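You operate a simulated robot arm through the tools that you are given. There is no shell and no other tool. Be economical: measure what you need, move in short steps, check, and stop when the job is done.

The job below is to be done with a simulated two-armed robot. You get a single attempt, and the scene is never put back.

## Task
Calibrate the zoom that the set-up card names, with the matching test glass from the drawer.
Fine: shut the drawer; leave the test glass on the stage, pushed in; keep power, computer and light as set.

Only the result counts: the job must be done as asked and must still hold three seconds after the hand-in. Knocking over, shifting, dropping, spilling or breaking anything else fails it.

## Robot
Two 7-joint arms with fingered hands on one trunk, on a base that drives. Base frame: it is fixed to the floor where the robot stands at the start and does not move with it; the origin is under the middle of the robot, x ahead of it, y to its left, z up. Lengths are in mm, angles in rad, forces in N, time in s.
The left shoulder is at the start at [70, 162, 1396], the right one opposite. With the tool pointing down near the work surface each hand reaches from about 100 to 580 mm from the robot's upright axis, wherever it stands, measured 20 degrees to its own side. Places, roughly: black stand drawer [700, 0, 600]; cal key [500, 0, 900]; grey power button [100, 300, 800]; light knob [1000, -100, 900]; red power switch [500, 200, 900]; stage [700, -100, 900]; x knob [500, -100, 1000]; y knob [700, -300, 1000]; zoom knob [900, -100, 900]. Payload 4 kg a hand.
The TCP of each hand is the grasp point between the finger pads, 26 mm short of the fingertips. In the tool frame z runs along the fingers and y along their closing line. The gripper opens to 132 mm. The gripper's body begins 73 mm behind the TCP. The gripper is a hand of 4 fingers: y runs from the thumb to the fingers, the wrist lies at [0, 0, -224] in the tool frame, and closing takes about 1.5 s.
Orientation is that of the tool frame in the base frame, as a unit quaternion [x, y, z, w]. With the fingers straight down and closing along the base's y, the tool's x points along the base's -x, its y along +y and its z along -z.

## Interface
- The arms move only by the tool move_arm. It takes "left_series", "right_series" or both (then of equal length, played together; a hand with none holds still); each is a list of rows, each a list of 6 numbers: the shift along the tool's x, y, z in mm, then the turn, a rotation vector about the tool's x, y, z in rad. In form: [[dx, dy, dz, ax, ay, az], ...]. A call has 1 to 8 rows; each row shifts and turns the commanded pose from where the row before left it, along the tool's axes as they then stand. "left_gripper" and "right_gripper" are, for a hand that has rows, the finger opening in mm, from 0 to 132, set as the call begins (left out, the last holds). A row lasts 0.2 s, in which the tool goes at most 50 mm and 0.15 rad; a call with a longer step from one row to the next is refused whole, and so is a gripper value outside its range. A pose out of reach is approached as far as the arm can. The call stops where the force on the tool passes 40 N (or 10 N more than at its start, if that is more) or the arm is blocked; 0.2 s more then pass. Each finger travels about 45 mm/s and halts on what it meets, pressing with about 34 N; the grip force reading is that of the motor and also rises with nothing between the fingers. The clock runs only during rows and for 0.2 s after the last one: add rows that do not move to give the fingers time. It gives the time, the measured TCP pose, the force on the tool (base axes), the opening and the grip force at its end, in the units of the frame above (readings bear some noise), with the torque about the TCP (base axes, N m) and any sound that the robot's microphone picked up, and new pictures: "show" is both (left out), scene, wrist or none (wrist: the cameras of the hands that moved).
- Cameras (640 x 400 px; columns grow to the right, rows downward): "scene" is now at [109, 35.9, 1590.4]; the picture's right is [0.51, -0.86, -0.00], its down [-0.74, -0.43, -0.52] and it looks along [0.45, 0.26, -0.86] (base axes); focal length 214 px, centre (320, 200). "left" rides on the left gripper at [-73, 6, -94] in its tool frame; the picture's right is [-0.08, -1.00, 0.00], its down [0.78, -0.06, -0.62] and it looks along [0.62, -0.05, 0.79] (tool axes); focal length 230 px, centre (320, 200). "right" rides on the right gripper at [73, 6, -94] in its tool frame; the picture's right is [-0.08, 1.00, 0.00], its down [-0.78, -0.06, -0.62] and it looks along [-0.61, -0.05, 0.79] (tool axes); focal length 230 px, centre (320, 200). There is no depth. A picture from a camera that has moved, and an enlarged one, comes with that camera's place and axes in the base frame and with its lens.
- raise_lower(by): slides the trunk up (or, below 0, down) by that many mm; the arms and the scene camera ride with it, the base frame stays. It gives what a move gives, with no picture.
- base_move(legs): drives the robot by 1 to 6 legs, each [ahead, left, turn to the left] in mm, mm and rad, along the robot's own axes; the way and the turn of a leg run together, so that a leg with both is an arc; at most 1500 mm and 3.142 rad a leg. The arms and the cameras ride along, it lands a little off, and it stops where it bumps. It gives what a move gives, and a new picture of the scene camera.
- set_grasp(shape, hand): the hand has 4 fingers and takes this shape, open, in about a second: jaw (thumb against the fingers, like two jaws); tri (thumb and two fingers); tip (a fingertip pinch); poke (one finger out to press); point (the index stretched); flat (the hand flat); cup (the hand cupped); fist (a fist). The gripper value then closes the fingers along that shape, each until it touches; the sizes above hold for jaw. It gives what a move gives, with no picture.
- pan_tilt(pan, tilt): turns the head with the scene camera to pan (to the left, within 1.501 rad either way) and tilt (down, from -0.506 to 1.204), counted from straight ahead of the robot. It gives what a move gives, and a new picture of the scene camera.
- inspect(camera, box): a new picture of the part [left, top, right, bottom] of that camera's present view, enlarged. The clock stands still meanwhile.
- close_job(): hands the job in; it is judged then, once.

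Go step by step. Nothing tells you exact positions but the pictures and the camera data: compare them with the known pose of the tool, close in by small moves and look again before you grip or let go. The budget is 120 turns and 260 pictures, counting those below and the enlarged ones. Unless the task says otherwise, let go and move clear before handing in, and close with one line.

The tools are called after ">>>" as a command line: name --argument value ..., lists and objects as JSON in quotes. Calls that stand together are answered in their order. move_arm: Moves the arms, as the interface text tells. Its arguments: {"type":"object","properties":{"left_series":{"type":"array","items":{"type":"array","items":{"type":"number"}}},"left_gripper":{"type":"number"},"right_series":{"type":"array","items":{"type":"array","items":{"type":"number"}}},"right_gripper":{"type":"number"},"show":{"type":"string","enum":["both","scene","wrist","none"]}},"required":[]} The other tools are called the same way: raise_lower (by) slides the trunk up or down; set_grasp (shape, hand) gives the hand a shape; base_move (legs) drives the base; pan_tilt (pan, tilt) turns the head that bears the scene camera; inspect (camera, box) takes an enlarged picture of a part of a camera's view; close_job () hands the job in.

At the start:

```text
t: 0.0
left_eef_pos: [481.6, 47.9, 1284.0]
left_tool_rot: [0.0, 1.0, 0.001, -0.001]
left_force: [0.4, 0.7, -0.1]
left_wrist_torque: [0.02, -0.01, 0.03]
left_finger_gap: 132.1
left_gripper_force: 0.1
left_shape: jaw
right_eef_pos: [483.3, -330.7, 1291.3]
right_tool_rot: [-0.001, 1.0, 0.001, 0.0]
right_force: [0.7, 0.2, 0.4]
right_wrist_torque: [0.02, 0.04, 0.01]
right_finger_gap: 131.8
right_gripper_force: 0.0
right_shape: jaw
trunk travel left (down, up): [-875.0, 65.0]
robot x, y, heading: [-1.1, 0.3, 0.001]
head pan, tilt: [0.532, 1.028]
```

scene: 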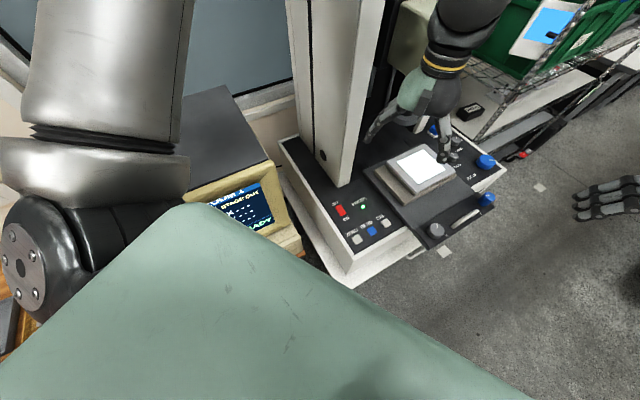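
right: 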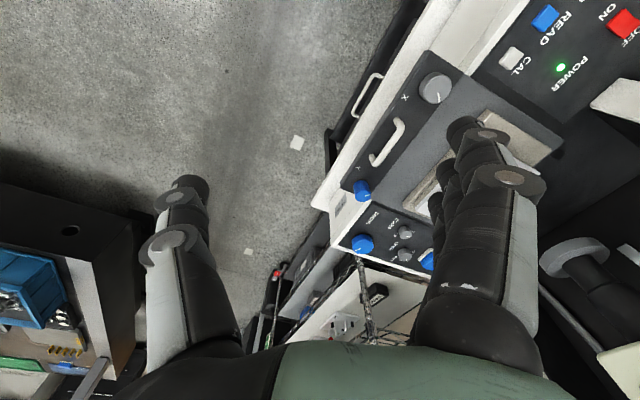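
left: 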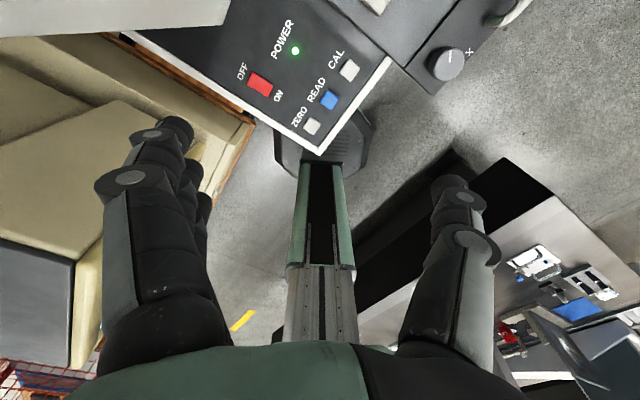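

I see a measuring microscope with a stage, keys (ZERO/READ/CAL), a monitor, and a stand. I'll first look at details: the screen, the stage, and then find the card.

>>> inspect --camera "scene" --box '[180, 160, 300, 250]'

>>> inspect --camera "scene" --box '[300, 80, 540, 270]'

>>> pan_tilt --pan 0.0 --tilt 0.7

>>> pan_tilt --pan -0.9 --tilt 0.7

>>> pan_tilt --pan 0.9 --tilt 0.7

```text
4.44 times, centred on (240, 205) of scene
camera zoom: at [109.0, 35.9, 1590.4], right [0.51, -0.86, 0.0], down [-0.74, -0.43, -0.52], along [0.45, 0.26, -0.86], focal length 953 px, centre (676, 178)
```

zoom: 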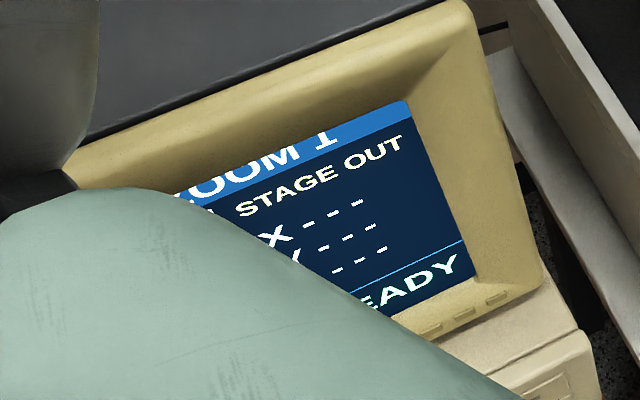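

```text
2.11 times, centred on (420, 175) of scene
camera zoom: at [109.0, 35.9, 1590.4], right [0.51, -0.86, 0.0], down [-0.74, -0.43, -0.52], along [0.45, 0.26, -0.86], focal length 452 px, centre (110, 253)
```

zoom: 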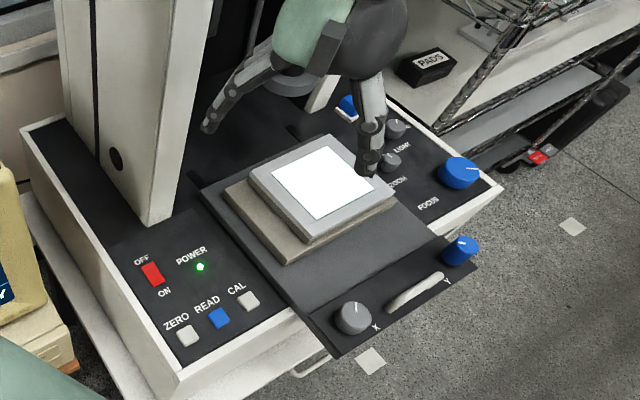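

```text
t: 0.9
left_eef_pos: [482.6, 48.8, 1283.9]
left_tool_rot: [0.0, 1.0, -0.001, 0.0]
left_force: [0.6, 0.3, -0.4]
left_wrist_torque: [-0.01, 0.02, -0.01]
left_finger_gap: 131.6
left_gripper_force: 0.1
left_shape: jaw
right_eef_pos: [484.2, -329.5, 1292.1]
right_tool_rot: [0.0, 1.0, 0.0, 0.001]
right_force: [-1.0, 0.4, 0.5]
right_wrist_torque: [-0.01, -0.02, 0.0]
right_finger_gap: 131.9
right_gripper_force: 0.1
right_shape: jaw
trunk travel left (down, up): [-875.0, 65.0]
robot x, y, heading: [0.5, -1.8, -0.003]
head pan, tilt: [0.0, 0.7]
camera scene: at [135.3, 1.5, 1615.6], right [0.0, -1.0, 0.0], down [-0.64, 0.0, -0.76], along [0.76, 0.0, -0.64], focal length 214 px, centre (320, 200)
```

scene: 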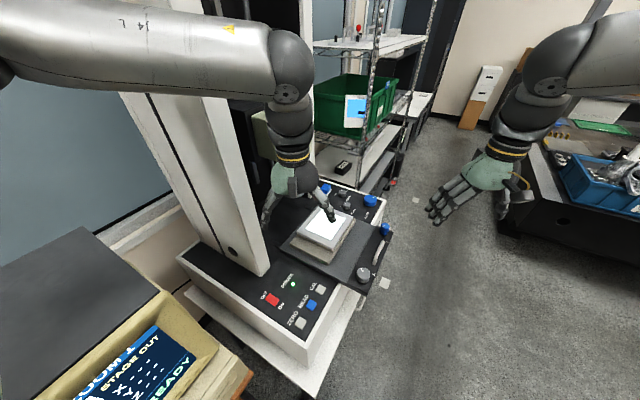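

```text
t: 2.1
left_eef_pos: [481.4, 47.8, 1284.0]
left_tool_rot: [0.0, 1.0, 0.0, 0.0]
left_force: [-0.6, 0.6, 0.6]
left_wrist_torque: [0.01, 0.01, 0.0]
left_finger_gap: 132.0
left_gripper_force: 0.1
left_shape: jaw
right_eef_pos: [485.3, -330.0, 1292.4]
right_tool_rot: [0.0, 1.0, 0.001, 0.0]
right_force: [0.2, 0.4, 0.5]
right_wrist_torque: [-0.04, -0.02, -0.01]
right_finger_gap: 131.9
right_gripper_force: 0.0
right_shape: jaw
trunk travel left (down, up): [-875.0, 65.0]
robot x, y, heading: [5.5, -1.9, -0.001]
head pan, tilt: [-0.901, 0.7]
camera scene: at [103.3, -65.1, 1615.6], right [-0.78, -0.62, 0.0], down [-0.4, 0.5, -0.76], along [0.48, -0.6, -0.64], focal length 214 px, centre (320, 200)
```

scene: 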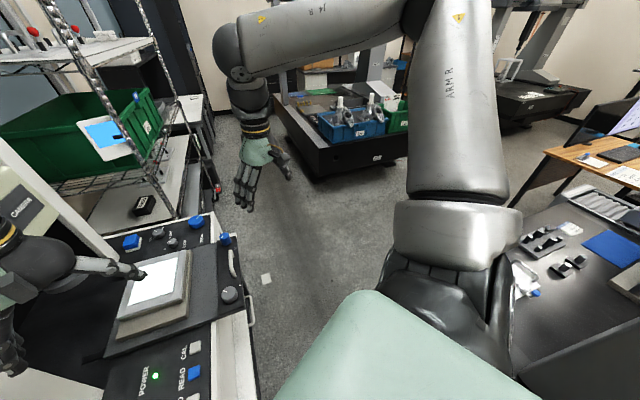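

```text
t: 4.0
left_eef_pos: [481.5, 48.6, 1284.4]
left_tool_rot: [0.0, 1.0, 0.001, 0.0]
left_force: [0.3, 0.2, -0.4]
left_wrist_torque: [-0.01, -0.02, 0.01]
left_finger_gap: 131.8
left_gripper_force: 0.1
left_shape: jaw
right_eef_pos: [485.3, -331.2, 1292.4]
right_tool_rot: [0.0, 1.0, 0.0, 0.0]
right_force: [0.2, 0.4, 0.0]
right_wrist_torque: [0.0, 0.03, 0.05]
right_finger_gap: 131.5
right_gripper_force: 0.0
right_shape: jaw
trunk travel left (down, up): [-875.0, 65.0]
robot x, y, heading: [-0.9, -0.3, -0.002]
head pan, tilt: [0.901, 0.7]
camera scene: at [103.2, 67.9, 1615.6], right [0.78, -0.62, 0.0], down [-0.4, -0.5, -0.76], along [0.48, 0.6, -0.64], focal length 214 px, centre (320, 200)
```

scene: 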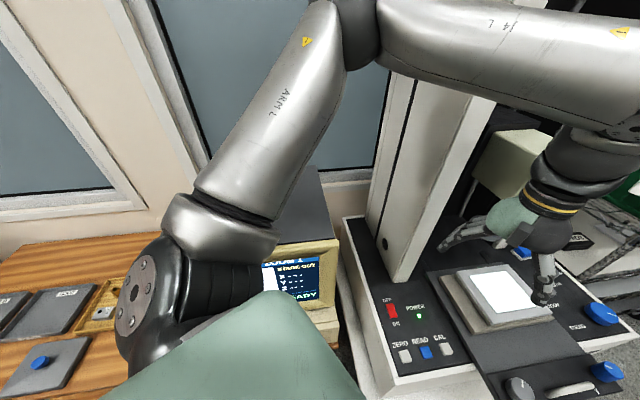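

The screen says "ZOOM 1 / STAGE OUT / READY". I'm looking for the set-up card: candidates are the card on the green bin and papers on the left desk.

>>> inspect --camera "scene" --box '[0, 240, 160, 400]'

>>> inspect --camera "scene" --box '[250, 240, 350, 320]'

>>> pan_tilt --pan -0.3 --tilt 0.3

>>> pan_tilt --pan 1.5 --tilt 0.8

>>> pan_tilt --pan -1.5 --tilt 0.8

```text
2.50 times, centred on (80, 320) of scene
camera zoom: at [103.2, 67.9, 1615.6], right [0.78, -0.62, 0.0], down [-0.4, -0.5, -0.76], along [0.48, 0.6, -0.64], focal length 536 px, centre (920, -100)
```

zoom: 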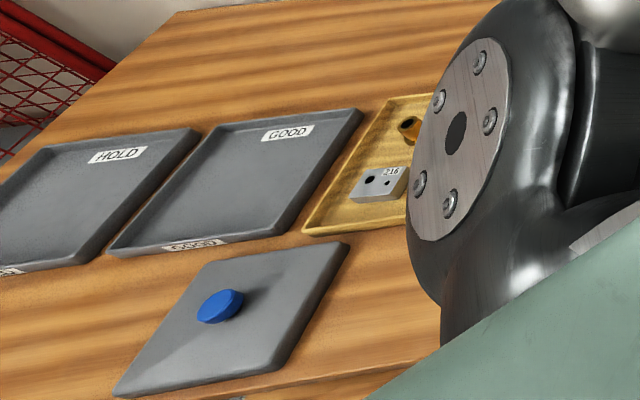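

```text
5.00 times, centred on (300, 280) of scene
camera zoom: at [103.2, 67.9, 1615.6], right [0.78, -0.62, 0.0], down [-0.4, -0.5, -0.76], along [0.48, 0.6, -0.64], focal length 1072 px, centre (420, -200)
```

zoom: 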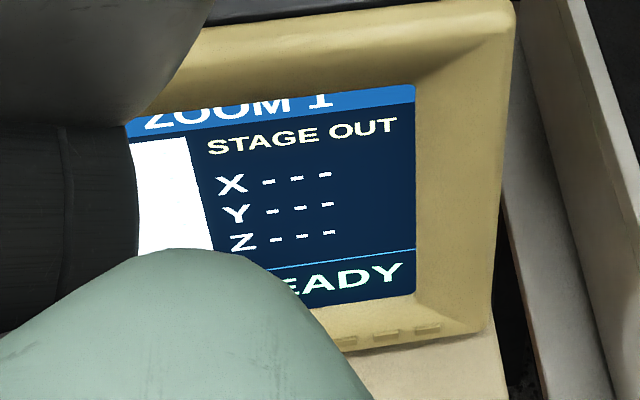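

```text
t: 5.3
left_eef_pos: [482.1, 49.1, 1283.2]
left_tool_rot: [0.001, 1.0, 0.001, 0.0]
left_force: [0.7, 0.2, 1.5]
left_wrist_torque: [-0.01, -0.02, -0.02]
left_finger_gap: 131.9
left_gripper_force: 0.0
left_shape: jaw
right_eef_pos: [485.3, -329.1, 1292.4]
right_tool_rot: [0.0, 1.0, 0.001, 0.0]
right_force: [0.2, -0.3, -0.1]
right_wrist_torque: [0.03, 0.03, -0.01]
right_finger_gap: 131.6
right_gripper_force: 0.2
right_shape: jaw
trunk travel left (down, up): [-875.0, 65.0]
robot x, y, heading: [0.3, 0.8, 0.004]
head pan, tilt: [-0.3, 0.3]
camera scene: at [139.7, -26.1, 1651.7], right [-0.29, -0.96, 0.0], down [-0.28, 0.09, -0.96], along [0.91, -0.28, -0.3], focal length 214 px, centre (320, 200)
```

scene: 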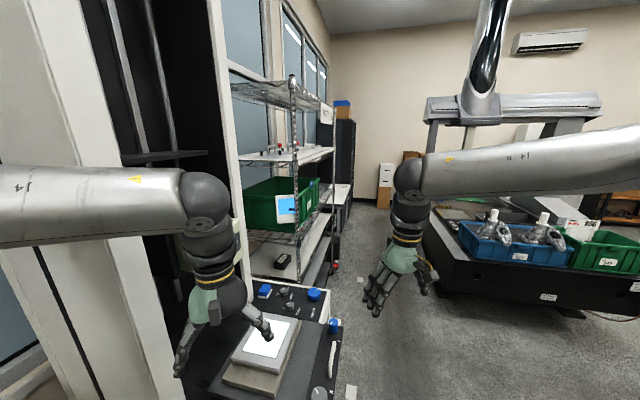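

```text
t: 7.2
left_eef_pos: [481.9, 48.4, 1283.8]
left_tool_rot: [0.0, 1.0, 0.0, 0.0]
left_force: [0.4, 0.7, -0.1]
left_wrist_torque: [0.0, 0.02, 0.01]
left_finger_gap: 132.0
left_gripper_force: 0.0
left_shape: jaw
right_eef_pos: [486.3, -330.7, 1292.0]
right_tool_rot: [0.0, 1.0, 0.001, 0.0]
right_force: [0.5, -0.5, -0.5]
right_wrist_torque: [0.01, 0.0, -0.03]
right_finger_gap: 131.7
right_gripper_force: 0.2
right_shape: jaw
trunk travel left (down, up): [-875.0, 65.0]
robot x, y, heading: [2.7, 0.9, -0.005]
head pan, tilt: [1.499, 0.799]
camera scene: at [56.3, 81.9, 1607.4], right [1.0, -0.07, 0.0], down [-0.05, -0.71, -0.7], along [0.05, 0.7, -0.72], focal length 214 px, centre (320, 200)
```

scene: 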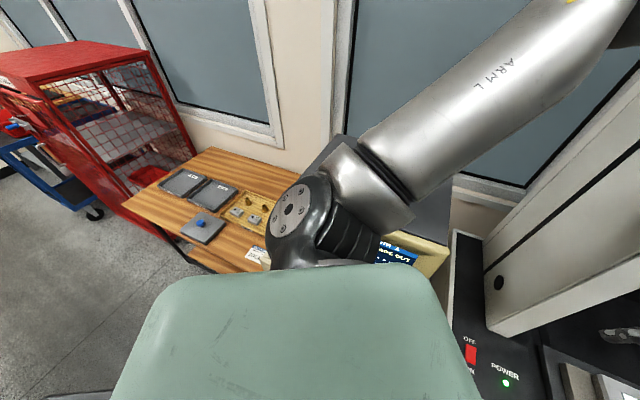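

```text
t: 9.8
left_eef_pos: [482.4, 49.3, 1283.6]
left_tool_rot: [-0.001, 1.0, 0.0, 0.0]
left_force: [0.0, 0.0, 1.0]
left_wrist_torque: [-0.01, 0.02, -0.03]
left_finger_gap: 131.7
left_gripper_force: 0.1
left_shape: jaw
right_eef_pos: [485.4, -330.3, 1291.9]
right_tool_rot: [0.0, 1.0, 0.0, 0.0]
right_force: [-0.4, -0.1, 0.2]
right_wrist_torque: [-0.02, -0.01, 0.04]
right_finger_gap: 131.8
right_gripper_force: 0.0
right_shape: jaw
trunk travel left (down, up): [-875.0, 65.0]
robot x, y, heading: [1.8, 1.4, -0.003]
head pan, tilt: [-1.499, 0.799]
camera scene: at [56.2, -79.1, 1607.4], right [-1.0, -0.07, 0.0], down [-0.05, 0.72, -0.7], along [0.05, -0.7, -0.72], focal length 214 px, centre (320, 200)
```

scene: 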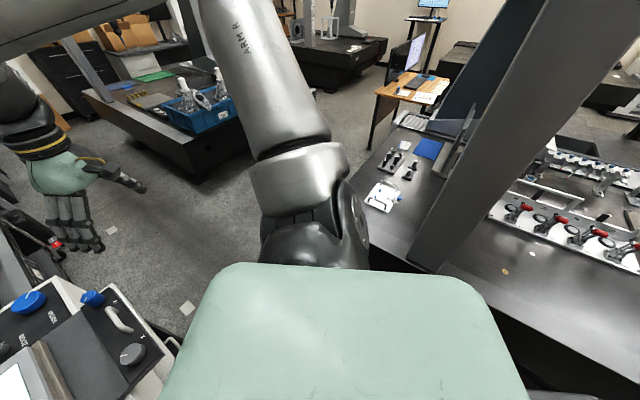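

There is a white card on the left desk next to the elbow. I'll take a closer look at it.

>>> pan_tilt --pan 1.5 --tilt 0.6

>>> inspect --camera "scene" --box '[150, 180, 310, 320]'

>>> inspect --camera "scene" --box '[234, 260, 284, 310]'

```text
t: 12.3
left_eef_pos: [482.0, 48.1, 1284.2]
left_tool_rot: [0.0, 1.0, 0.0, 0.0]
left_force: [-1.2, -0.3, 0.0]
left_wrist_torque: [-0.04, -0.01, 0.03]
left_finger_gap: 131.7
left_gripper_force: 0.0
left_shape: jaw
right_eef_pos: [485.1, -329.7, 1292.6]
right_tool_rot: [0.0, 1.0, 0.0, 0.0]
right_force: [0.1, 0.6, -0.8]
right_wrist_torque: [0.01, 0.0, -0.02]
right_finger_gap: 131.8
right_gripper_force: 0.0
right_shape: jaw
trunk travel left (down, up): [-875.0, 65.0]
robot x, y, heading: [3.7, -0.7, -0.001]
head pan, tilt: [1.499, 0.6]
camera scene: at [56.8, 89.6, 1624.3], right [1.0, -0.07, 0.0], down [-0.04, -0.56, -0.83], along [0.06, 0.82, -0.56], focal length 214 px, centre (320, 200)
```

scene: 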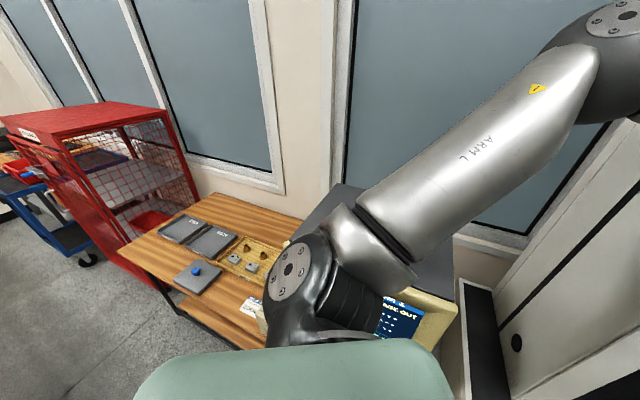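

```text
2.86 times, centred on (230, 250) of scene
camera zoom: at [56.8, 89.6, 1624.3], right [1.0, -0.07, 0.0], down [-0.04, -0.56, -0.83], along [0.06, 0.82, -0.56], focal length 613 px, centre (577, 57)
```

zoom: 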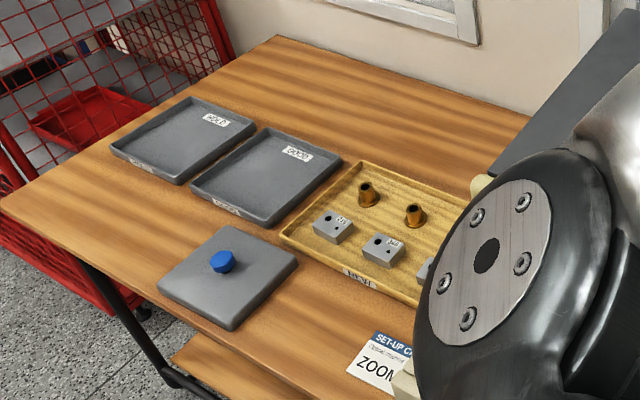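

```text
8.00 times, centred on (259, 285) of scene
camera zoom: at [56.8, 89.6, 1624.3], right [1.0, -0.07, 0.0], down [-0.04, -0.56, -0.83], along [0.06, 0.82, -0.56], focal length 1716 px, centre (808, -480)
```

zoom: 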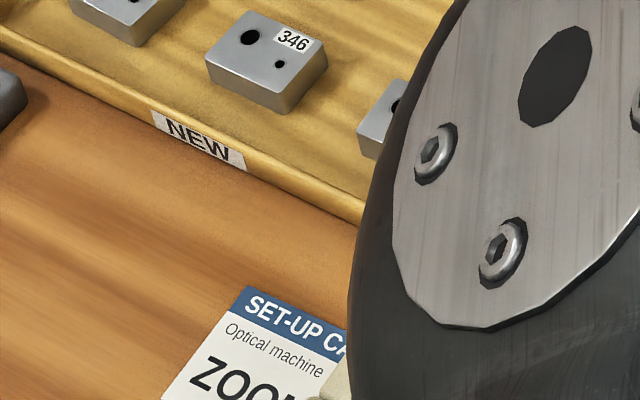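

The set-up card lies on the left desk near (-160, 595), hidden by the elbow. I'll back up a bit to read it.

>>> base_move --legs '[[-250, 0, 0]]'

>>> inspect --camera "scene" --box '[300, 200, 420, 340]'

```text
t: 14.2
left_eef_pos: [233.6, 50.0, 1281.6]
left_tool_rot: [-0.002, 1.0, 0.0, -0.002]
left_force: [0.7, -0.6, 0.8]
left_wrist_torque: [-0.01, 0.0, 0.02]
left_finger_gap: 131.8
left_gripper_force: 0.0
left_shape: jaw
right_eef_pos: [236.3, -329.7, 1290.8]
right_tool_rot: [-0.001, 1.0, 0.0, -0.002]
right_force: [0.2, -0.7, -0.2]
right_wrist_torque: [-0.02, 0.03, 0.0]
right_finger_gap: 131.7
right_gripper_force: 0.1
right_shape: jaw
trunk travel left (down, up): [-875.0, 65.0]
robot x, y, heading: [-254.7, -0.4, -0.002]
head pan, tilt: [1.499, 0.6]
camera scene: at [-192.7, 89.3, 1624.1], right [1.0, -0.07, 0.0], down [-0.04, -0.56, -0.82], along [0.06, 0.82, -0.57], focal length 214 px, centre (320, 200)
```

scene: 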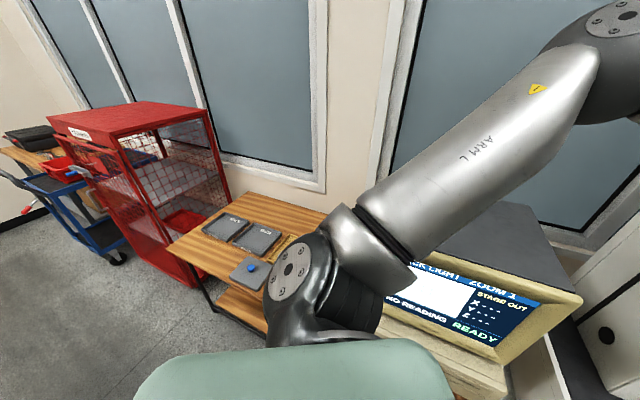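

```text
2.86 times, centred on (360, 270) of scene
camera zoom: at [-192.7, 89.3, 1624.1], right [1.0, -0.07, 0.0], down [-0.04, -0.56, -0.82], along [0.06, 0.82, -0.57], focal length 613 px, centre (206, 0)
```

zoom: 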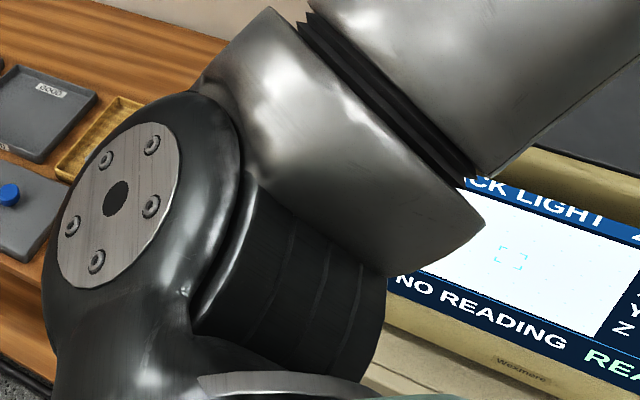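

The elbow hides the card again from here; I'll check the left wrist camera, which looks back and down toward the desk.

>>> inspect --camera "left" --box '[0, 0, 640, 400]'

>>> pan_tilt --pan 1.3 --tilt 1.2

```text
1.00 times, centred on (320, 200) of left (not enlarged: the box is as wide or as high as the picture)
camera zoom: at [305.8, 55.2, 1375.8], right [0.08, -1.0, 0.0], down [-0.78, -0.06, 0.62], along [-0.62, -0.05, -0.79], focal length 230 px, centre (320, 200)
```

zoom: 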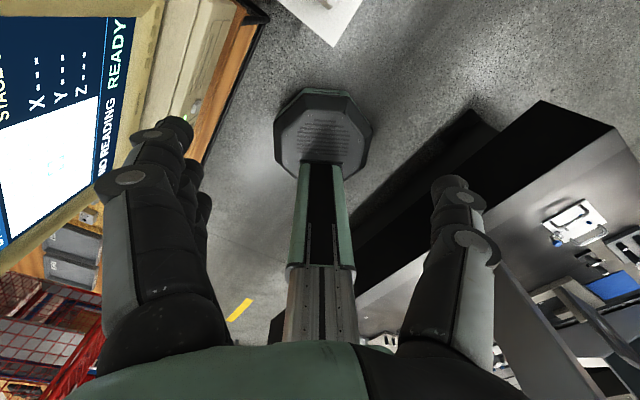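

```text
t: 15.2
left_eef_pos: [228.1, 49.6, 1283.7]
left_tool_rot: [-0.001, 1.0, 0.001, 0.0]
left_force: [0.1, -0.7, 0.7]
left_wrist_torque: [-0.02, -0.01, -0.03]
left_finger_gap: 132.0
left_gripper_force: 0.1
left_shape: jaw
right_eef_pos: [232.1, -329.3, 1291.2]
right_tool_rot: [-0.001, 1.0, 0.0, 0.0]
right_force: [-0.3, -0.3, -1.1]
right_wrist_torque: [-0.01, 0.01, 0.0]
right_finger_gap: 131.6
right_gripper_force: 0.0
right_shape: jaw
trunk travel left (down, up): [-875.0, 65.0]
robot x, y, heading: [-251.0, -1.2, 0.002]
head pan, tilt: [1.3, 1.201]
camera scene: at [-188.5, 55.2, 1579.8], right [0.96, -0.26, 0.0], down [-0.25, -0.9, -0.36], along [0.1, 0.35, -0.93], focal length 214 px, centre (320, 200)
```

scene: 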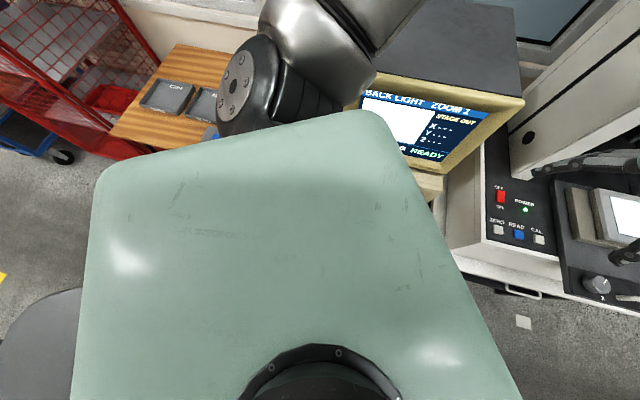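

A slight turn to the right at the original spot should take the elbow off the card. I'll drive back there and turn a little.

>>> base_move --legs '[[250, 0, 0], [0, 0, -0.25]]'

>>> pan_tilt --pan 1.5 --tilt 0.8

```text
t: 17.9
left_eef_pos: [477.3, -71.7, 1282.2]
left_tool_rot: [0.126, 0.992, 0.001, 0.0]
left_force: [0.0, -0.3, -0.4]
left_wrist_torque: [-0.04, 0.03, 0.01]
left_finger_gap: 131.8
left_gripper_force: 0.1
left_shape: jaw
right_eef_pos: [385.5, -440.5, 1291.8]
right_tool_rot: [0.125, 0.992, -0.001, 0.0]
right_force: [-0.8, -0.7, 0.5]
right_wrist_torque: [0.02, 0.02, 0.01]
right_finger_gap: 131.5
right_gripper_force: 0.1
right_shape: jaw
trunk travel left (down, up): [-875.0, 65.0]
robot x, y, heading: [-5.4, 3.2, -0.252]
head pan, tilt: [1.3, 1.201]
camera scene: at [75.2, 38.3, 1579.5], right [0.87, -0.5, 0.0], down [-0.47, -0.81, -0.36], along [0.18, 0.31, -0.93], focal length 214 px, centre (320, 200)
```

scene: 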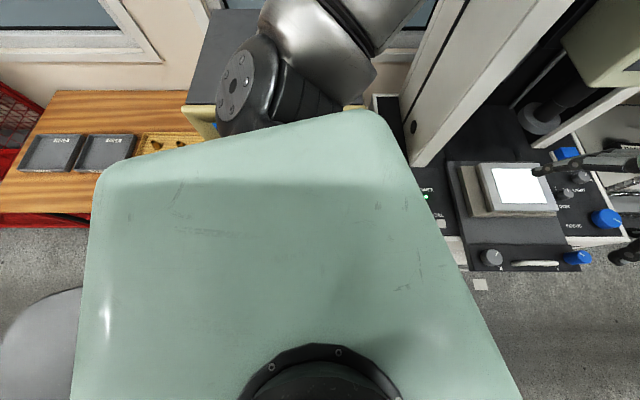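

```text
t: 18.7
left_eef_pos: [474.9, -74.0, 1283.7]
left_tool_rot: [0.124, 0.992, 0.0, 0.001]
left_force: [-0.5, -0.4, 0.9]
left_wrist_torque: [-0.02, 0.01, 0.0]
left_finger_gap: 131.8
left_gripper_force: 0.0
left_shape: jaw
right_eef_pos: [383.2, -440.4, 1293.2]
right_tool_rot: [0.126, 0.992, 0.0, 0.0]
right_force: [0.0, 0.6, -0.1]
right_wrist_torque: [0.01, -0.04, 0.0]
right_finger_gap: 132.0
right_gripper_force: 0.1
right_shape: jaw
trunk travel left (down, up): [-875.0, 65.0]
robot x, y, heading: [-1.6, -0.9, -0.248]
head pan, tilt: [1.499, 0.799]
camera scene: at [70.2, 64.8, 1607.4], right [0.95, -0.32, 0.0], down [-0.23, -0.68, -0.7], along [0.22, 0.66, -0.72], focal length 214 px, centre (320, 200)
```

scene: 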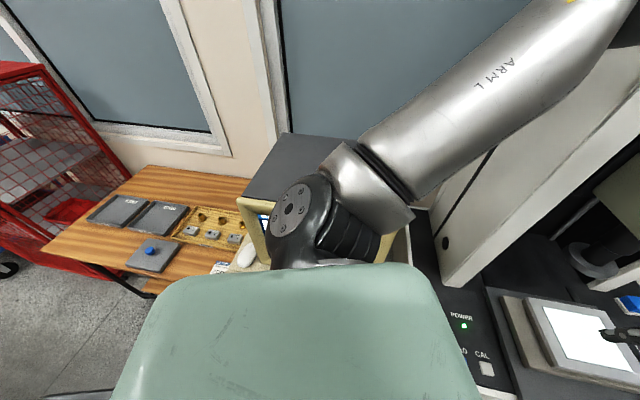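

>>> inspect --camera "scene" --box '[200, 240, 260, 280]'

>>> pan_tilt --pan 1.5 --tilt 0.5

>>> inspect --camera "scene" --box '[200, 290, 270, 345]'

```text
10.00 times, centred on (230, 260) of scene
camera zoom: at [70.2, 64.8, 1607.4], right [0.95, -0.32, 0.0], down [-0.23, -0.68, -0.7], along [0.22, 0.66, -0.72], focal length 2145 px, centre (1220, -400)
```

zoom: 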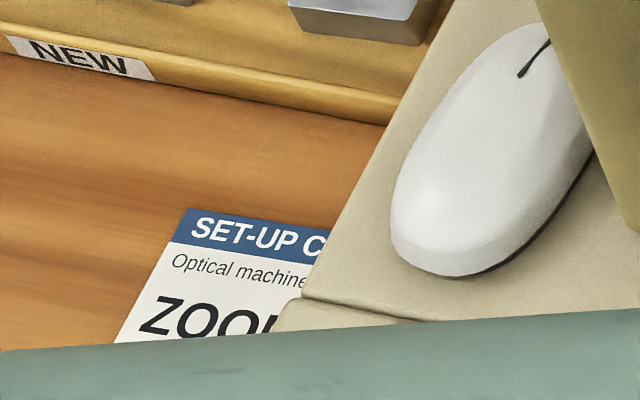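

```text
t: 19.5
left_eef_pos: [474.3, -73.7, 1283.3]
left_tool_rot: [0.125, 0.992, 0.0, -0.001]
left_force: [0.4, 0.0, 0.0]
left_wrist_torque: [0.03, -0.01, -0.01]
left_finger_gap: 132.1
left_gripper_force: 0.2
left_shape: jaw
right_eef_pos: [383.6, -441.4, 1291.9]
right_tool_rot: [0.125, 0.992, 0.0, -0.001]
right_force: [-0.5, -0.6, 0.3]
right_wrist_torque: [-0.04, 0.01, 0.01]
right_finger_gap: 131.8
right_gripper_force: 0.0
right_shape: jaw
trunk travel left (down, up): [-875.0, 65.0]
robot x, y, heading: [-5.4, 0.2, -0.252]
head pan, tilt: [1.499, 0.499]
camera scene: at [73.8, 75.3, 1633.3], right [0.95, -0.32, 0.0], down [-0.15, -0.45, -0.88], along [0.28, 0.83, -0.48], focal length 214 px, centre (320, 200)
```

scene: 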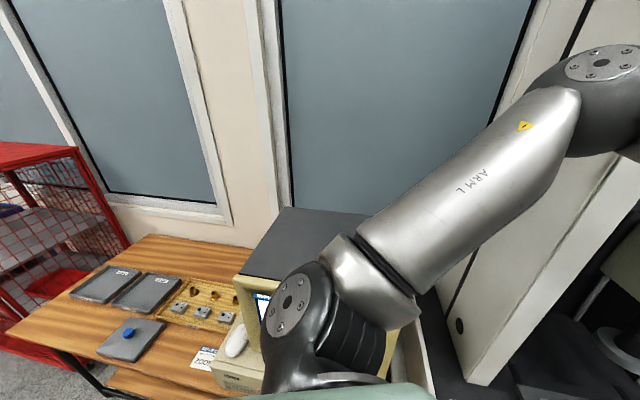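

```text
7.27 times, centred on (235, 318) of scene
camera zoom: at [73.8, 75.3, 1633.3], right [0.95, -0.32, 0.0], down [-0.15, -0.45, -0.88], along [0.28, 0.83, -0.48], focal length 1560 px, centre (938, -654)
```

zoom: 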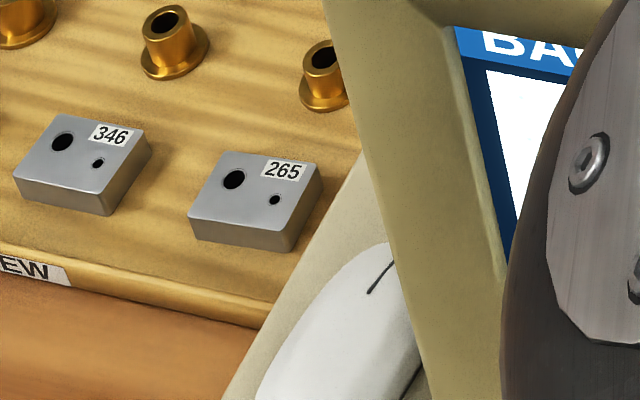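

The computer case hides part of the card; I need a viewpoint further back with the elbow turned away.

>>> base_move --legs '[[0, 0, -0.25], [-130, -50, 0]]'

```text
t: 21.7
left_eef_pos: [307.4, -169.5, 1281.9]
left_tool_rot: [0.246, 0.969, 0.001, -0.002]
left_force: [0.2, -0.8, 0.6]
left_wrist_torque: [0.01, 0.0, 0.0]
left_finger_gap: 131.7
left_gripper_force: 0.1
left_shape: jaw
right_eef_pos: [128.3, -505.5, 1290.9]
right_tool_rot: [0.247, 0.969, 0.0, -0.001]
right_force: [0.2, -1.1, 1.1]
right_wrist_torque: [0.01, 0.04, 0.02]
right_finger_gap: 131.9
right_gripper_force: 0.1
right_shape: jaw
trunk travel left (down, up): [-875.0, 65.0]
robot x, y, heading: [-141.8, 16.5, -0.499]
head pan, tilt: [1.499, 0.499]
camera scene: at [-45.1, 70.9, 1633.1], right [0.84, -0.54, 0.0], down [-0.26, -0.4, -0.88], along [0.47, 0.74, -0.48], focal length 214 px, centre (320, 200)
```

scene: 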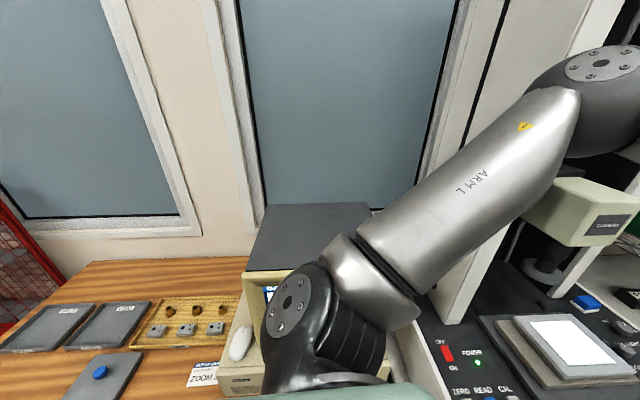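

>>> inspect --camera "scene" --box '[160, 340, 250, 400]'

>>> pan_tilt --pan 1.5 --tilt 0.75

```text
6.67 times, centred on (205, 370) of scene
camera zoom: at [-45.1, 70.9, 1633.1], right [0.84, -0.54, 0.0], down [-0.26, -0.4, -0.88], along [0.47, 0.74, -0.48], focal length 1430 px, centre (1087, -933)
```

zoom: 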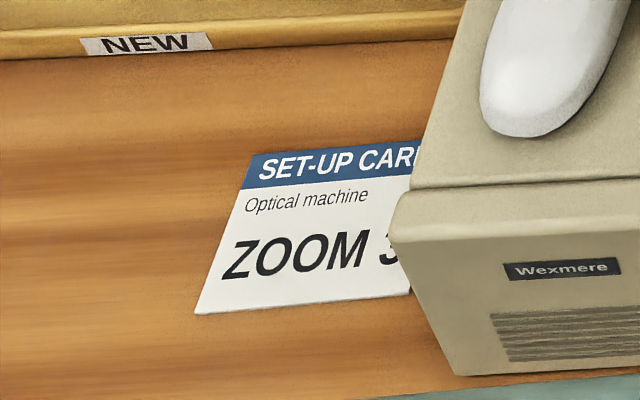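

```text
t: 22.5
left_eef_pos: [303.3, -169.7, 1284.6]
left_tool_rot: [0.246, 0.969, 0.0, 0.0]
left_force: [-0.8, -0.2, 0.4]
left_wrist_torque: [0.01, 0.0, 0.02]
left_finger_gap: 131.7
left_gripper_force: 0.1
left_shape: jaw
right_eef_pos: [125.2, -505.2, 1292.7]
right_tool_rot: [0.247, 0.969, 0.001, 0.0]
right_force: [0.8, -0.1, -0.3]
right_wrist_torque: [0.0, 0.0, 0.01]
right_finger_gap: 132.1
right_gripper_force: 0.0
right_shape: jaw
trunk travel left (down, up): [-875.0, 65.0]
robot x, y, heading: [-142.2, 18.8, -0.496]
head pan, tilt: [1.499, 0.75]
camera scene: at [-53.8, 65.2, 1611.5], right [0.84, -0.54, 0.0], down [-0.37, -0.57, -0.73], along [0.4, 0.62, -0.68], focal length 214 px, centre (320, 200)
```

scene: 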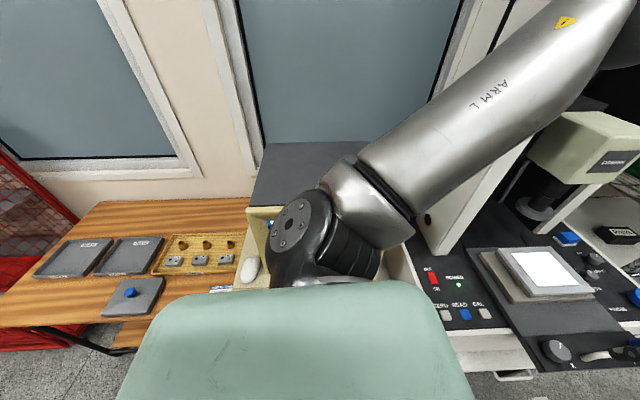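

>>> pan_tilt --pan 1.5 --tilt 0.5

>>> inspect --camera "scene" --box '[204, 364, 228, 388]'

```text
t: 23.3
left_eef_pos: [303.7, -168.8, 1283.8]
left_tool_rot: [0.247, 0.969, 0.0, -0.001]
left_force: [0.3, -0.8, -0.6]
left_wrist_torque: [-0.01, 0.01, -0.01]
left_finger_gap: 131.7
left_gripper_force: 0.1
left_shape: jaw
right_eef_pos: [125.5, -502.8, 1292.7]
right_tool_rot: [0.247, 0.969, 0.0, 0.0]
right_force: [-0.5, 1.2, 0.2]
right_wrist_torque: [-0.02, -0.05, 0.02]
right_finger_gap: 131.9
right_gripper_force: 0.0
right_shape: jaw
trunk travel left (down, up): [-875.0, 65.0]
robot x, y, heading: [-144.6, 17.4, -0.499]
head pan, tilt: [1.499, 0.499]
camera scene: at [-49.2, 72.0, 1633.3], right [0.84, -0.54, 0.0], down [-0.26, -0.4, -0.88], along [0.47, 0.74, -0.48], focal length 214 px, centre (320, 200)
```

scene: 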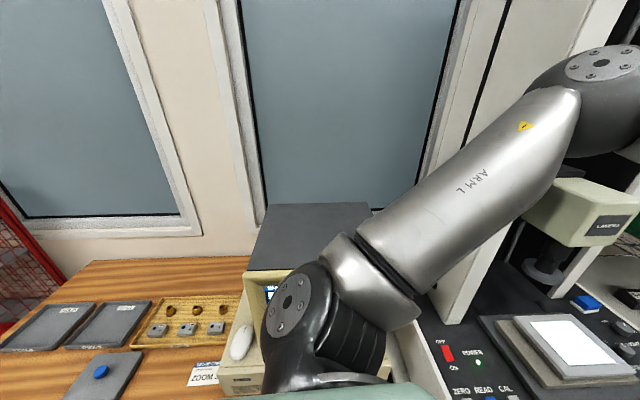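

```text
16.00 times, centred on (216, 376) of scene
camera zoom: at [-49.2, 72.0, 1633.3], right [0.84, -0.54, 0.0], down [-0.26, -0.4, -0.88], along [0.47, 0.74, -0.48], focal length 3432 px, centre (1984, -2616)
```

zoom: 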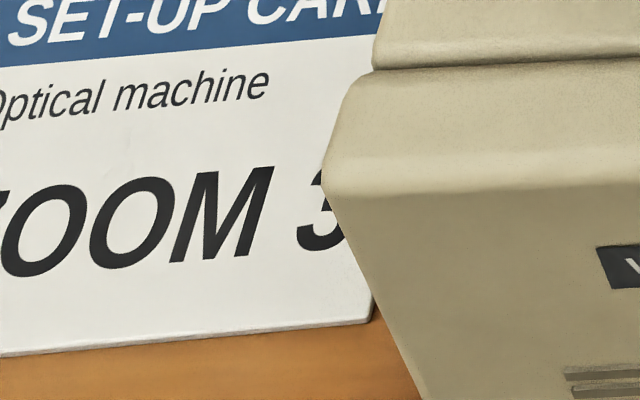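

The card says ZOOM 3. Now I'll drive round toward the machine's front (it seems to face roughly (-0.54,-0.84)) and look at its controls and drawer.

>>> base_move --legs '[[0, 0, 0.5], [350, -437, 0]]'

>>> pan_tilt --pan 0.7 --tilt 0.8

```text
t: 27.9
left_eef_pos: [690.5, -367.9, 1283.5]
left_tool_rot: [-0.003, 1.0, 0.0, 0.0]
left_force: [-0.4, -0.1, 0.1]
left_wrist_torque: [0.02, 0.02, -0.04]
left_finger_gap: 131.8
left_gripper_force: 0.1
left_shape: jaw
right_eef_pos: [694.7, -745.8, 1293.0]
right_tool_rot: [-0.002, 1.0, -0.001, 0.0]
right_force: [-0.6, 0.4, -0.8]
right_wrist_torque: [-0.03, 0.04, 0.0]
right_finger_gap: 131.8
right_gripper_force: 0.0
right_shape: jaw
trunk travel left (down, up): [-875.0, 65.0]
robot x, y, heading: [209.1, -422.3, 0.005]
head pan, tilt: [1.499, 0.499]
camera scene: at [264.5, -325.1, 1633.3], right [1.0, -0.07, 0.0], down [-0.03, -0.48, -0.88], along [0.06, 0.88, -0.48], focal length 214 px, centre (320, 200)
```

scene: 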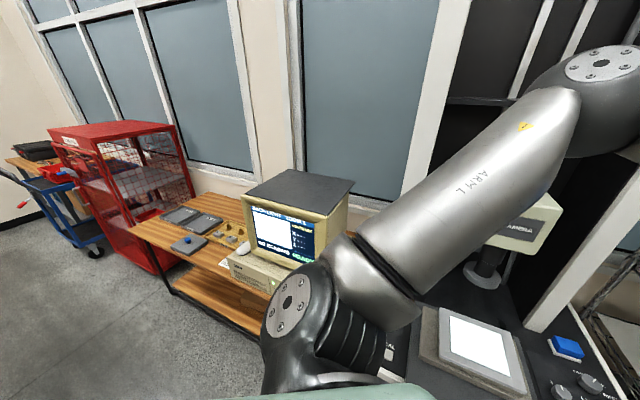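

```text
t: 29.0
left_eef_pos: [690.0, -368.3, 1284.3]
left_tool_rot: [-0.003, 1.0, 0.0, -0.001]
left_force: [-0.1, 0.9, 0.2]
left_wrist_torque: [-0.04, 0.0, -0.01]
left_finger_gap: 131.8
left_gripper_force: 0.1
left_shape: jaw
right_eef_pos: [695.7, -747.1, 1292.5]
right_tool_rot: [-0.002, 1.0, -0.001, 0.0]
right_force: [0.6, 0.7, -0.5]
right_wrist_torque: [0.0, 0.01, -0.02]
right_finger_gap: 131.8
right_gripper_force: 0.0
right_shape: jaw
trunk travel left (down, up): [-875.0, 65.0]
robot x, y, heading: [212.7, -421.9, 0.001]
head pan, tilt: [0.7, 0.799]
camera scene: at [320.7, -364.9, 1607.4], right [0.65, -0.76, 0.0], down [-0.55, -0.46, -0.7], along [0.53, 0.45, -0.72], focal length 214 px, centre (320, 200)
```

scene: 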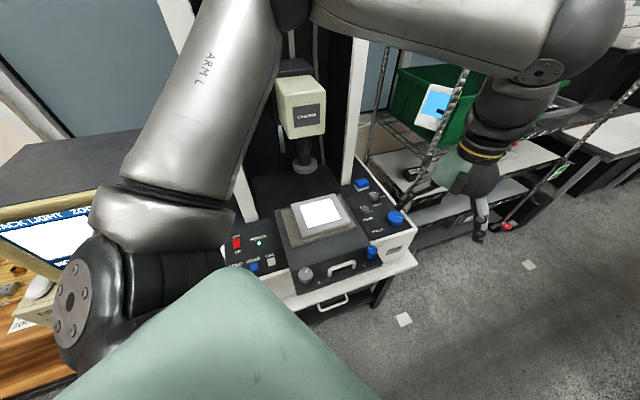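

>>> inspect --camera "scene" --box '[330, 160, 430, 260]'

>>> inspect --camera "scene" --box '[220, 170, 420, 320]'

>>> inspect --camera "scene" --box '[380, 70, 470, 130]'

>>> inspect --camera "left" --box '[0, 0, 640, 400]'

```text
4.00 times, centred on (380, 210) of scene
camera zoom: at [320.7, -364.9, 1607.4], right [0.65, -0.76, 0.0], down [-0.55, -0.46, -0.7], along [0.53, 0.45, -0.72], focal length 858 px, centre (80, 160)
```

zoom: 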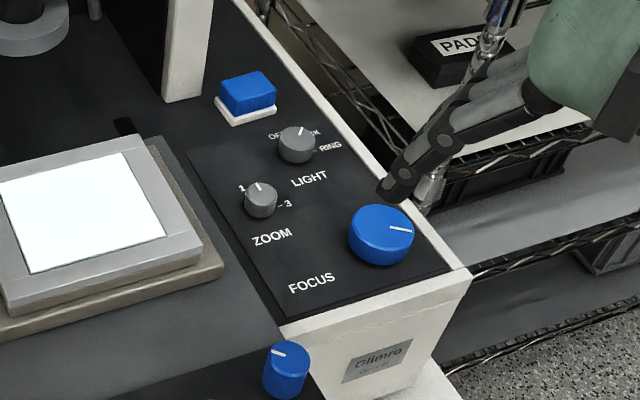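

```text
2.67 times, centred on (320, 245) of scene
camera zoom: at [320.7, -364.9, 1607.4], right [0.65, -0.76, 0.0], down [-0.55, -0.46, -0.7], along [0.53, 0.45, -0.72], focal length 572 px, centre (320, 80)
```

zoom: 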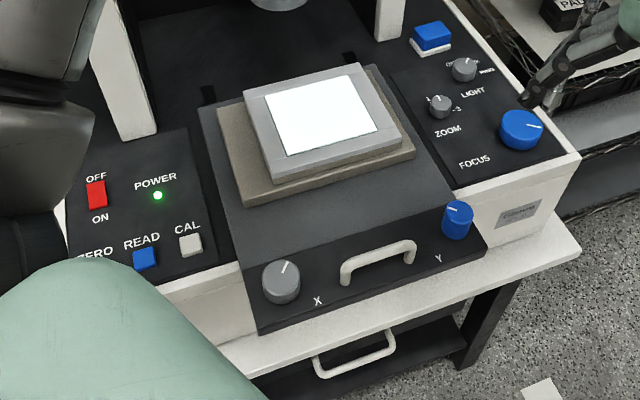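

```text
6.67 times, centred on (425, 100) of scene
camera zoom: at [320.7, -364.9, 1607.4], right [0.65, -0.76, 0.0], down [-0.55, -0.46, -0.7], along [0.53, 0.45, -0.72], focal length 1430 px, centre (-380, 867)
```

zoom: 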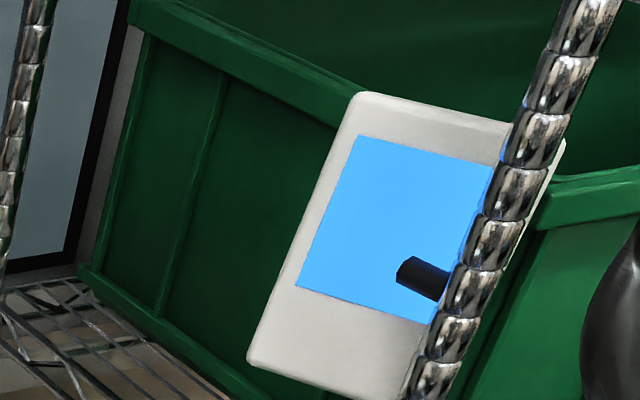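

```text
1.00 times, centred on (320, 200) of left (not enlarged: the box is as wide or as high as the picture)
camera zoom: at [764.7, -362.2, 1377.2], right [0.08, -1.0, 0.0], down [-0.78, -0.07, 0.62], along [-0.62, -0.05, -0.79], focal length 230 px, centre (320, 200)
```

zoom: 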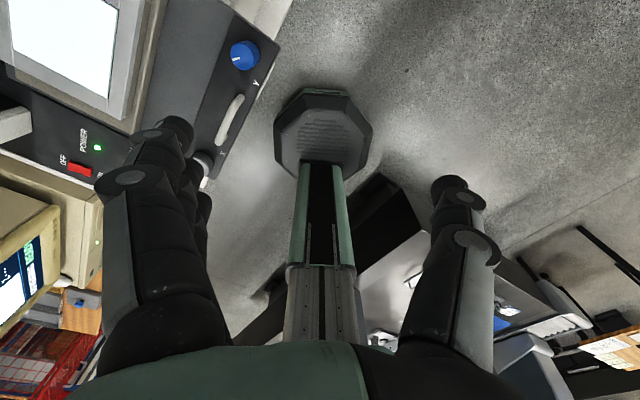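

Zoom scale runs 1–3; the test-glass drawer handle is below the stage front at about (590,-205). I'll drive in front of the machine and face it.

>>> base_move --legs '[[162, -123, 0], [0, 0, 1.03]]'

>>> pan_tilt --pan 0.0 --tilt 0.9

```text
t: 33.2
left_eef_pos: [571.2, -99.3, 1283.8]
left_tool_rot: [-0.498, 0.867, -0.001, 0.0]
left_force: [0.1, -0.4, -0.2]
left_wrist_torque: [-0.03, 0.01, -0.01]
left_finger_gap: 131.9
left_gripper_force: 0.0
left_shape: jaw
right_eef_pos: [901.1, -287.8, 1292.4]
right_tool_rot: [-0.496, 0.868, 0.001, 0.0]
right_force: [0.2, 0.2, 0.0]
right_wrist_torque: [-0.03, 0.0, 0.0]
right_finger_gap: 131.9
right_gripper_force: 0.2
right_shape: jaw
trunk travel left (down, up): [-875.0, 65.0]
robot x, y, heading: [370.8, -537.9, 1.038]
head pan, tilt: [0.7, 0.799]
camera scene: at [382.2, -415.9, 1607.4], right [0.99, 0.17, 0.0], down [0.12, -0.71, -0.7], along [-0.12, 0.69, -0.72], focal length 214 px, centre (320, 200)
```

scene: 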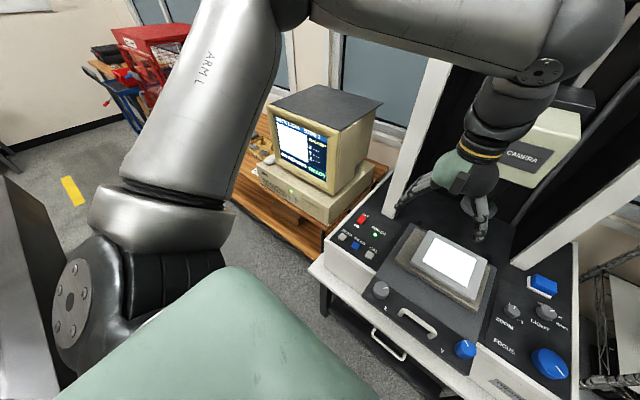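

```text
t: 34.3
left_eef_pos: [572.1, -99.0, 1283.6]
left_tool_rot: [-0.498, 0.867, 0.0, -0.001]
left_force: [-0.5, 0.7, 0.6]
left_wrist_torque: [-0.01, 0.01, -0.03]
left_finger_gap: 131.9
left_gripper_force: 0.0
left_shape: jaw
right_eef_pos: [899.7, -288.0, 1291.7]
right_tool_rot: [-0.496, 0.868, 0.001, 0.0]
right_force: [-0.2, -0.4, 0.5]
right_wrist_torque: [-0.03, 0.0, 0.0]
right_finger_gap: 131.7
right_gripper_force: 0.0
right_shape: jaw
trunk travel left (down, up): [-875.0, 65.0]
robot x, y, heading: [371.7, -539.0, 1.033]
head pan, tilt: [0.0, 0.901]
camera scene: at [433.6, -430.0, 1599.5], right [0.86, -0.51, 0.0], down [-0.4, -0.68, -0.62], along [0.31, 0.54, -0.78], focal length 214 px, centre (320, 200)
```

scene: 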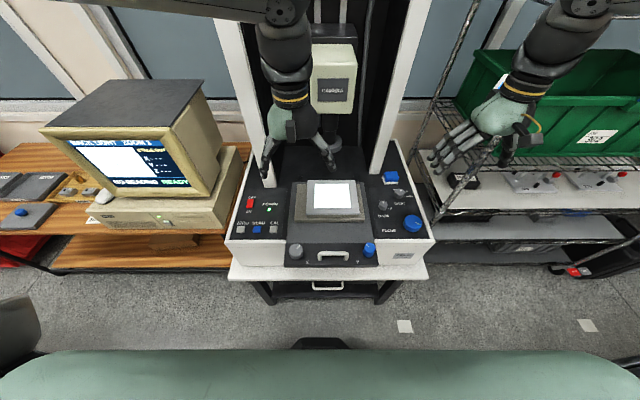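

The robot now faces the machine squarely. I'll examine the controls, screen and drawer.

>>> inspect --camera "scene" --box '[360, 160, 440, 260]'

>>> inspect --camera "scene" --box '[220, 210, 440, 320]'

>>> inspect --camera "scene" --box '[50, 120, 220, 230]'

>>> pan_tilt --pan 0.0 --tilt 0.6

```text
4.00 times, centred on (400, 210) of scene
camera zoom: at [433.6, -430.0, 1599.5], right [0.86, -0.51, 0.0], down [-0.4, -0.68, -0.62], along [0.31, 0.54, -0.78], focal length 858 px, centre (0, 160)
```

zoom: 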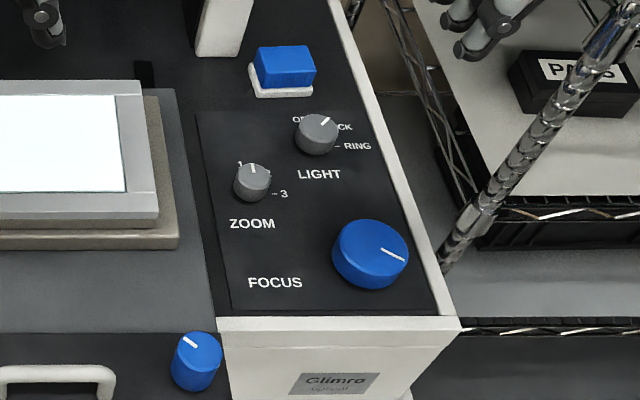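

```text
2.91 times, centred on (330, 265) of scene
camera zoom: at [433.6, -430.0, 1599.5], right [0.86, -0.51, 0.0], down [-0.4, -0.68, -0.62], along [0.31, 0.54, -0.78], focal length 624 px, centre (291, 11)
```

zoom: 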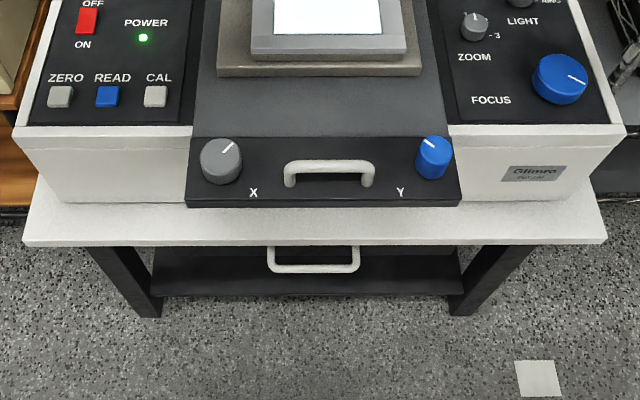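

```text
3.64 times, centred on (135, 175) of scene
camera zoom: at [433.6, -430.0, 1599.5], right [0.86, -0.51, 0.0], down [-0.4, -0.68, -0.62], along [0.31, 0.54, -0.78], focal length 780 px, centre (993, 291)
```

zoom: 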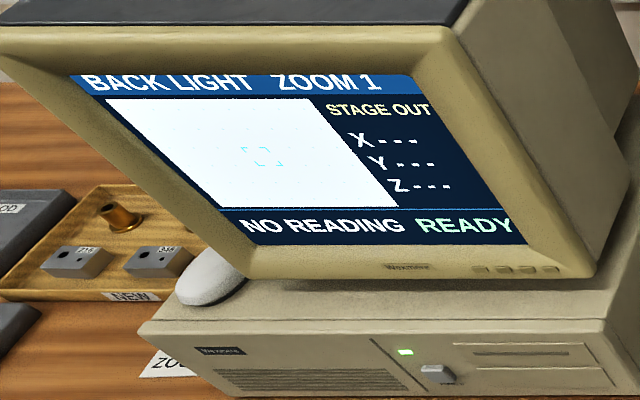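

```text
t: 35.1
left_eef_pos: [572.4, -99.2, 1284.0]
left_tool_rot: [-0.498, 0.867, -0.001, -0.001]
left_force: [0.1, -0.3, -1.0]
left_wrist_torque: [0.0, 0.02, 0.04]
left_finger_gap: 132.1
left_gripper_force: 0.1
left_shape: jaw
right_eef_pos: [900.1, -288.7, 1292.5]
right_tool_rot: [-0.497, 0.868, -0.001, 0.0]
right_force: [0.5, -0.6, 0.2]
right_wrist_torque: [0.02, 0.01, 0.0]
right_finger_gap: 131.9
right_gripper_force: 0.0
right_shape: jaw
trunk travel left (down, up): [-875.0, 65.0]
robot x, y, heading: [372.2, -540.5, 1.039]
head pan, tilt: [0.0, 0.6]
camera scene: at [440.2, -418.9, 1624.2], right [0.86, -0.51, 0.0], down [-0.29, -0.49, -0.82], along [0.42, 0.71, -0.57], focal length 214 px, centre (320, 200)
```

scene: 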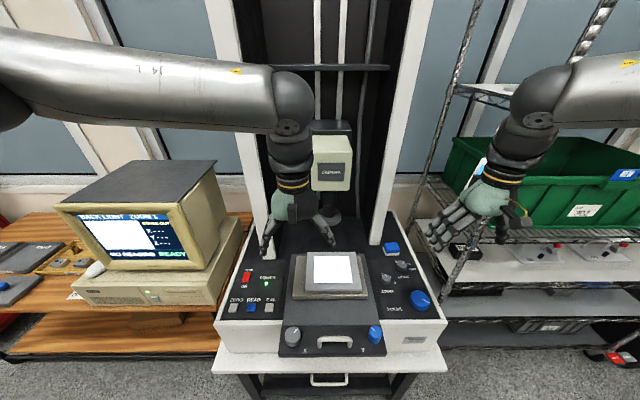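

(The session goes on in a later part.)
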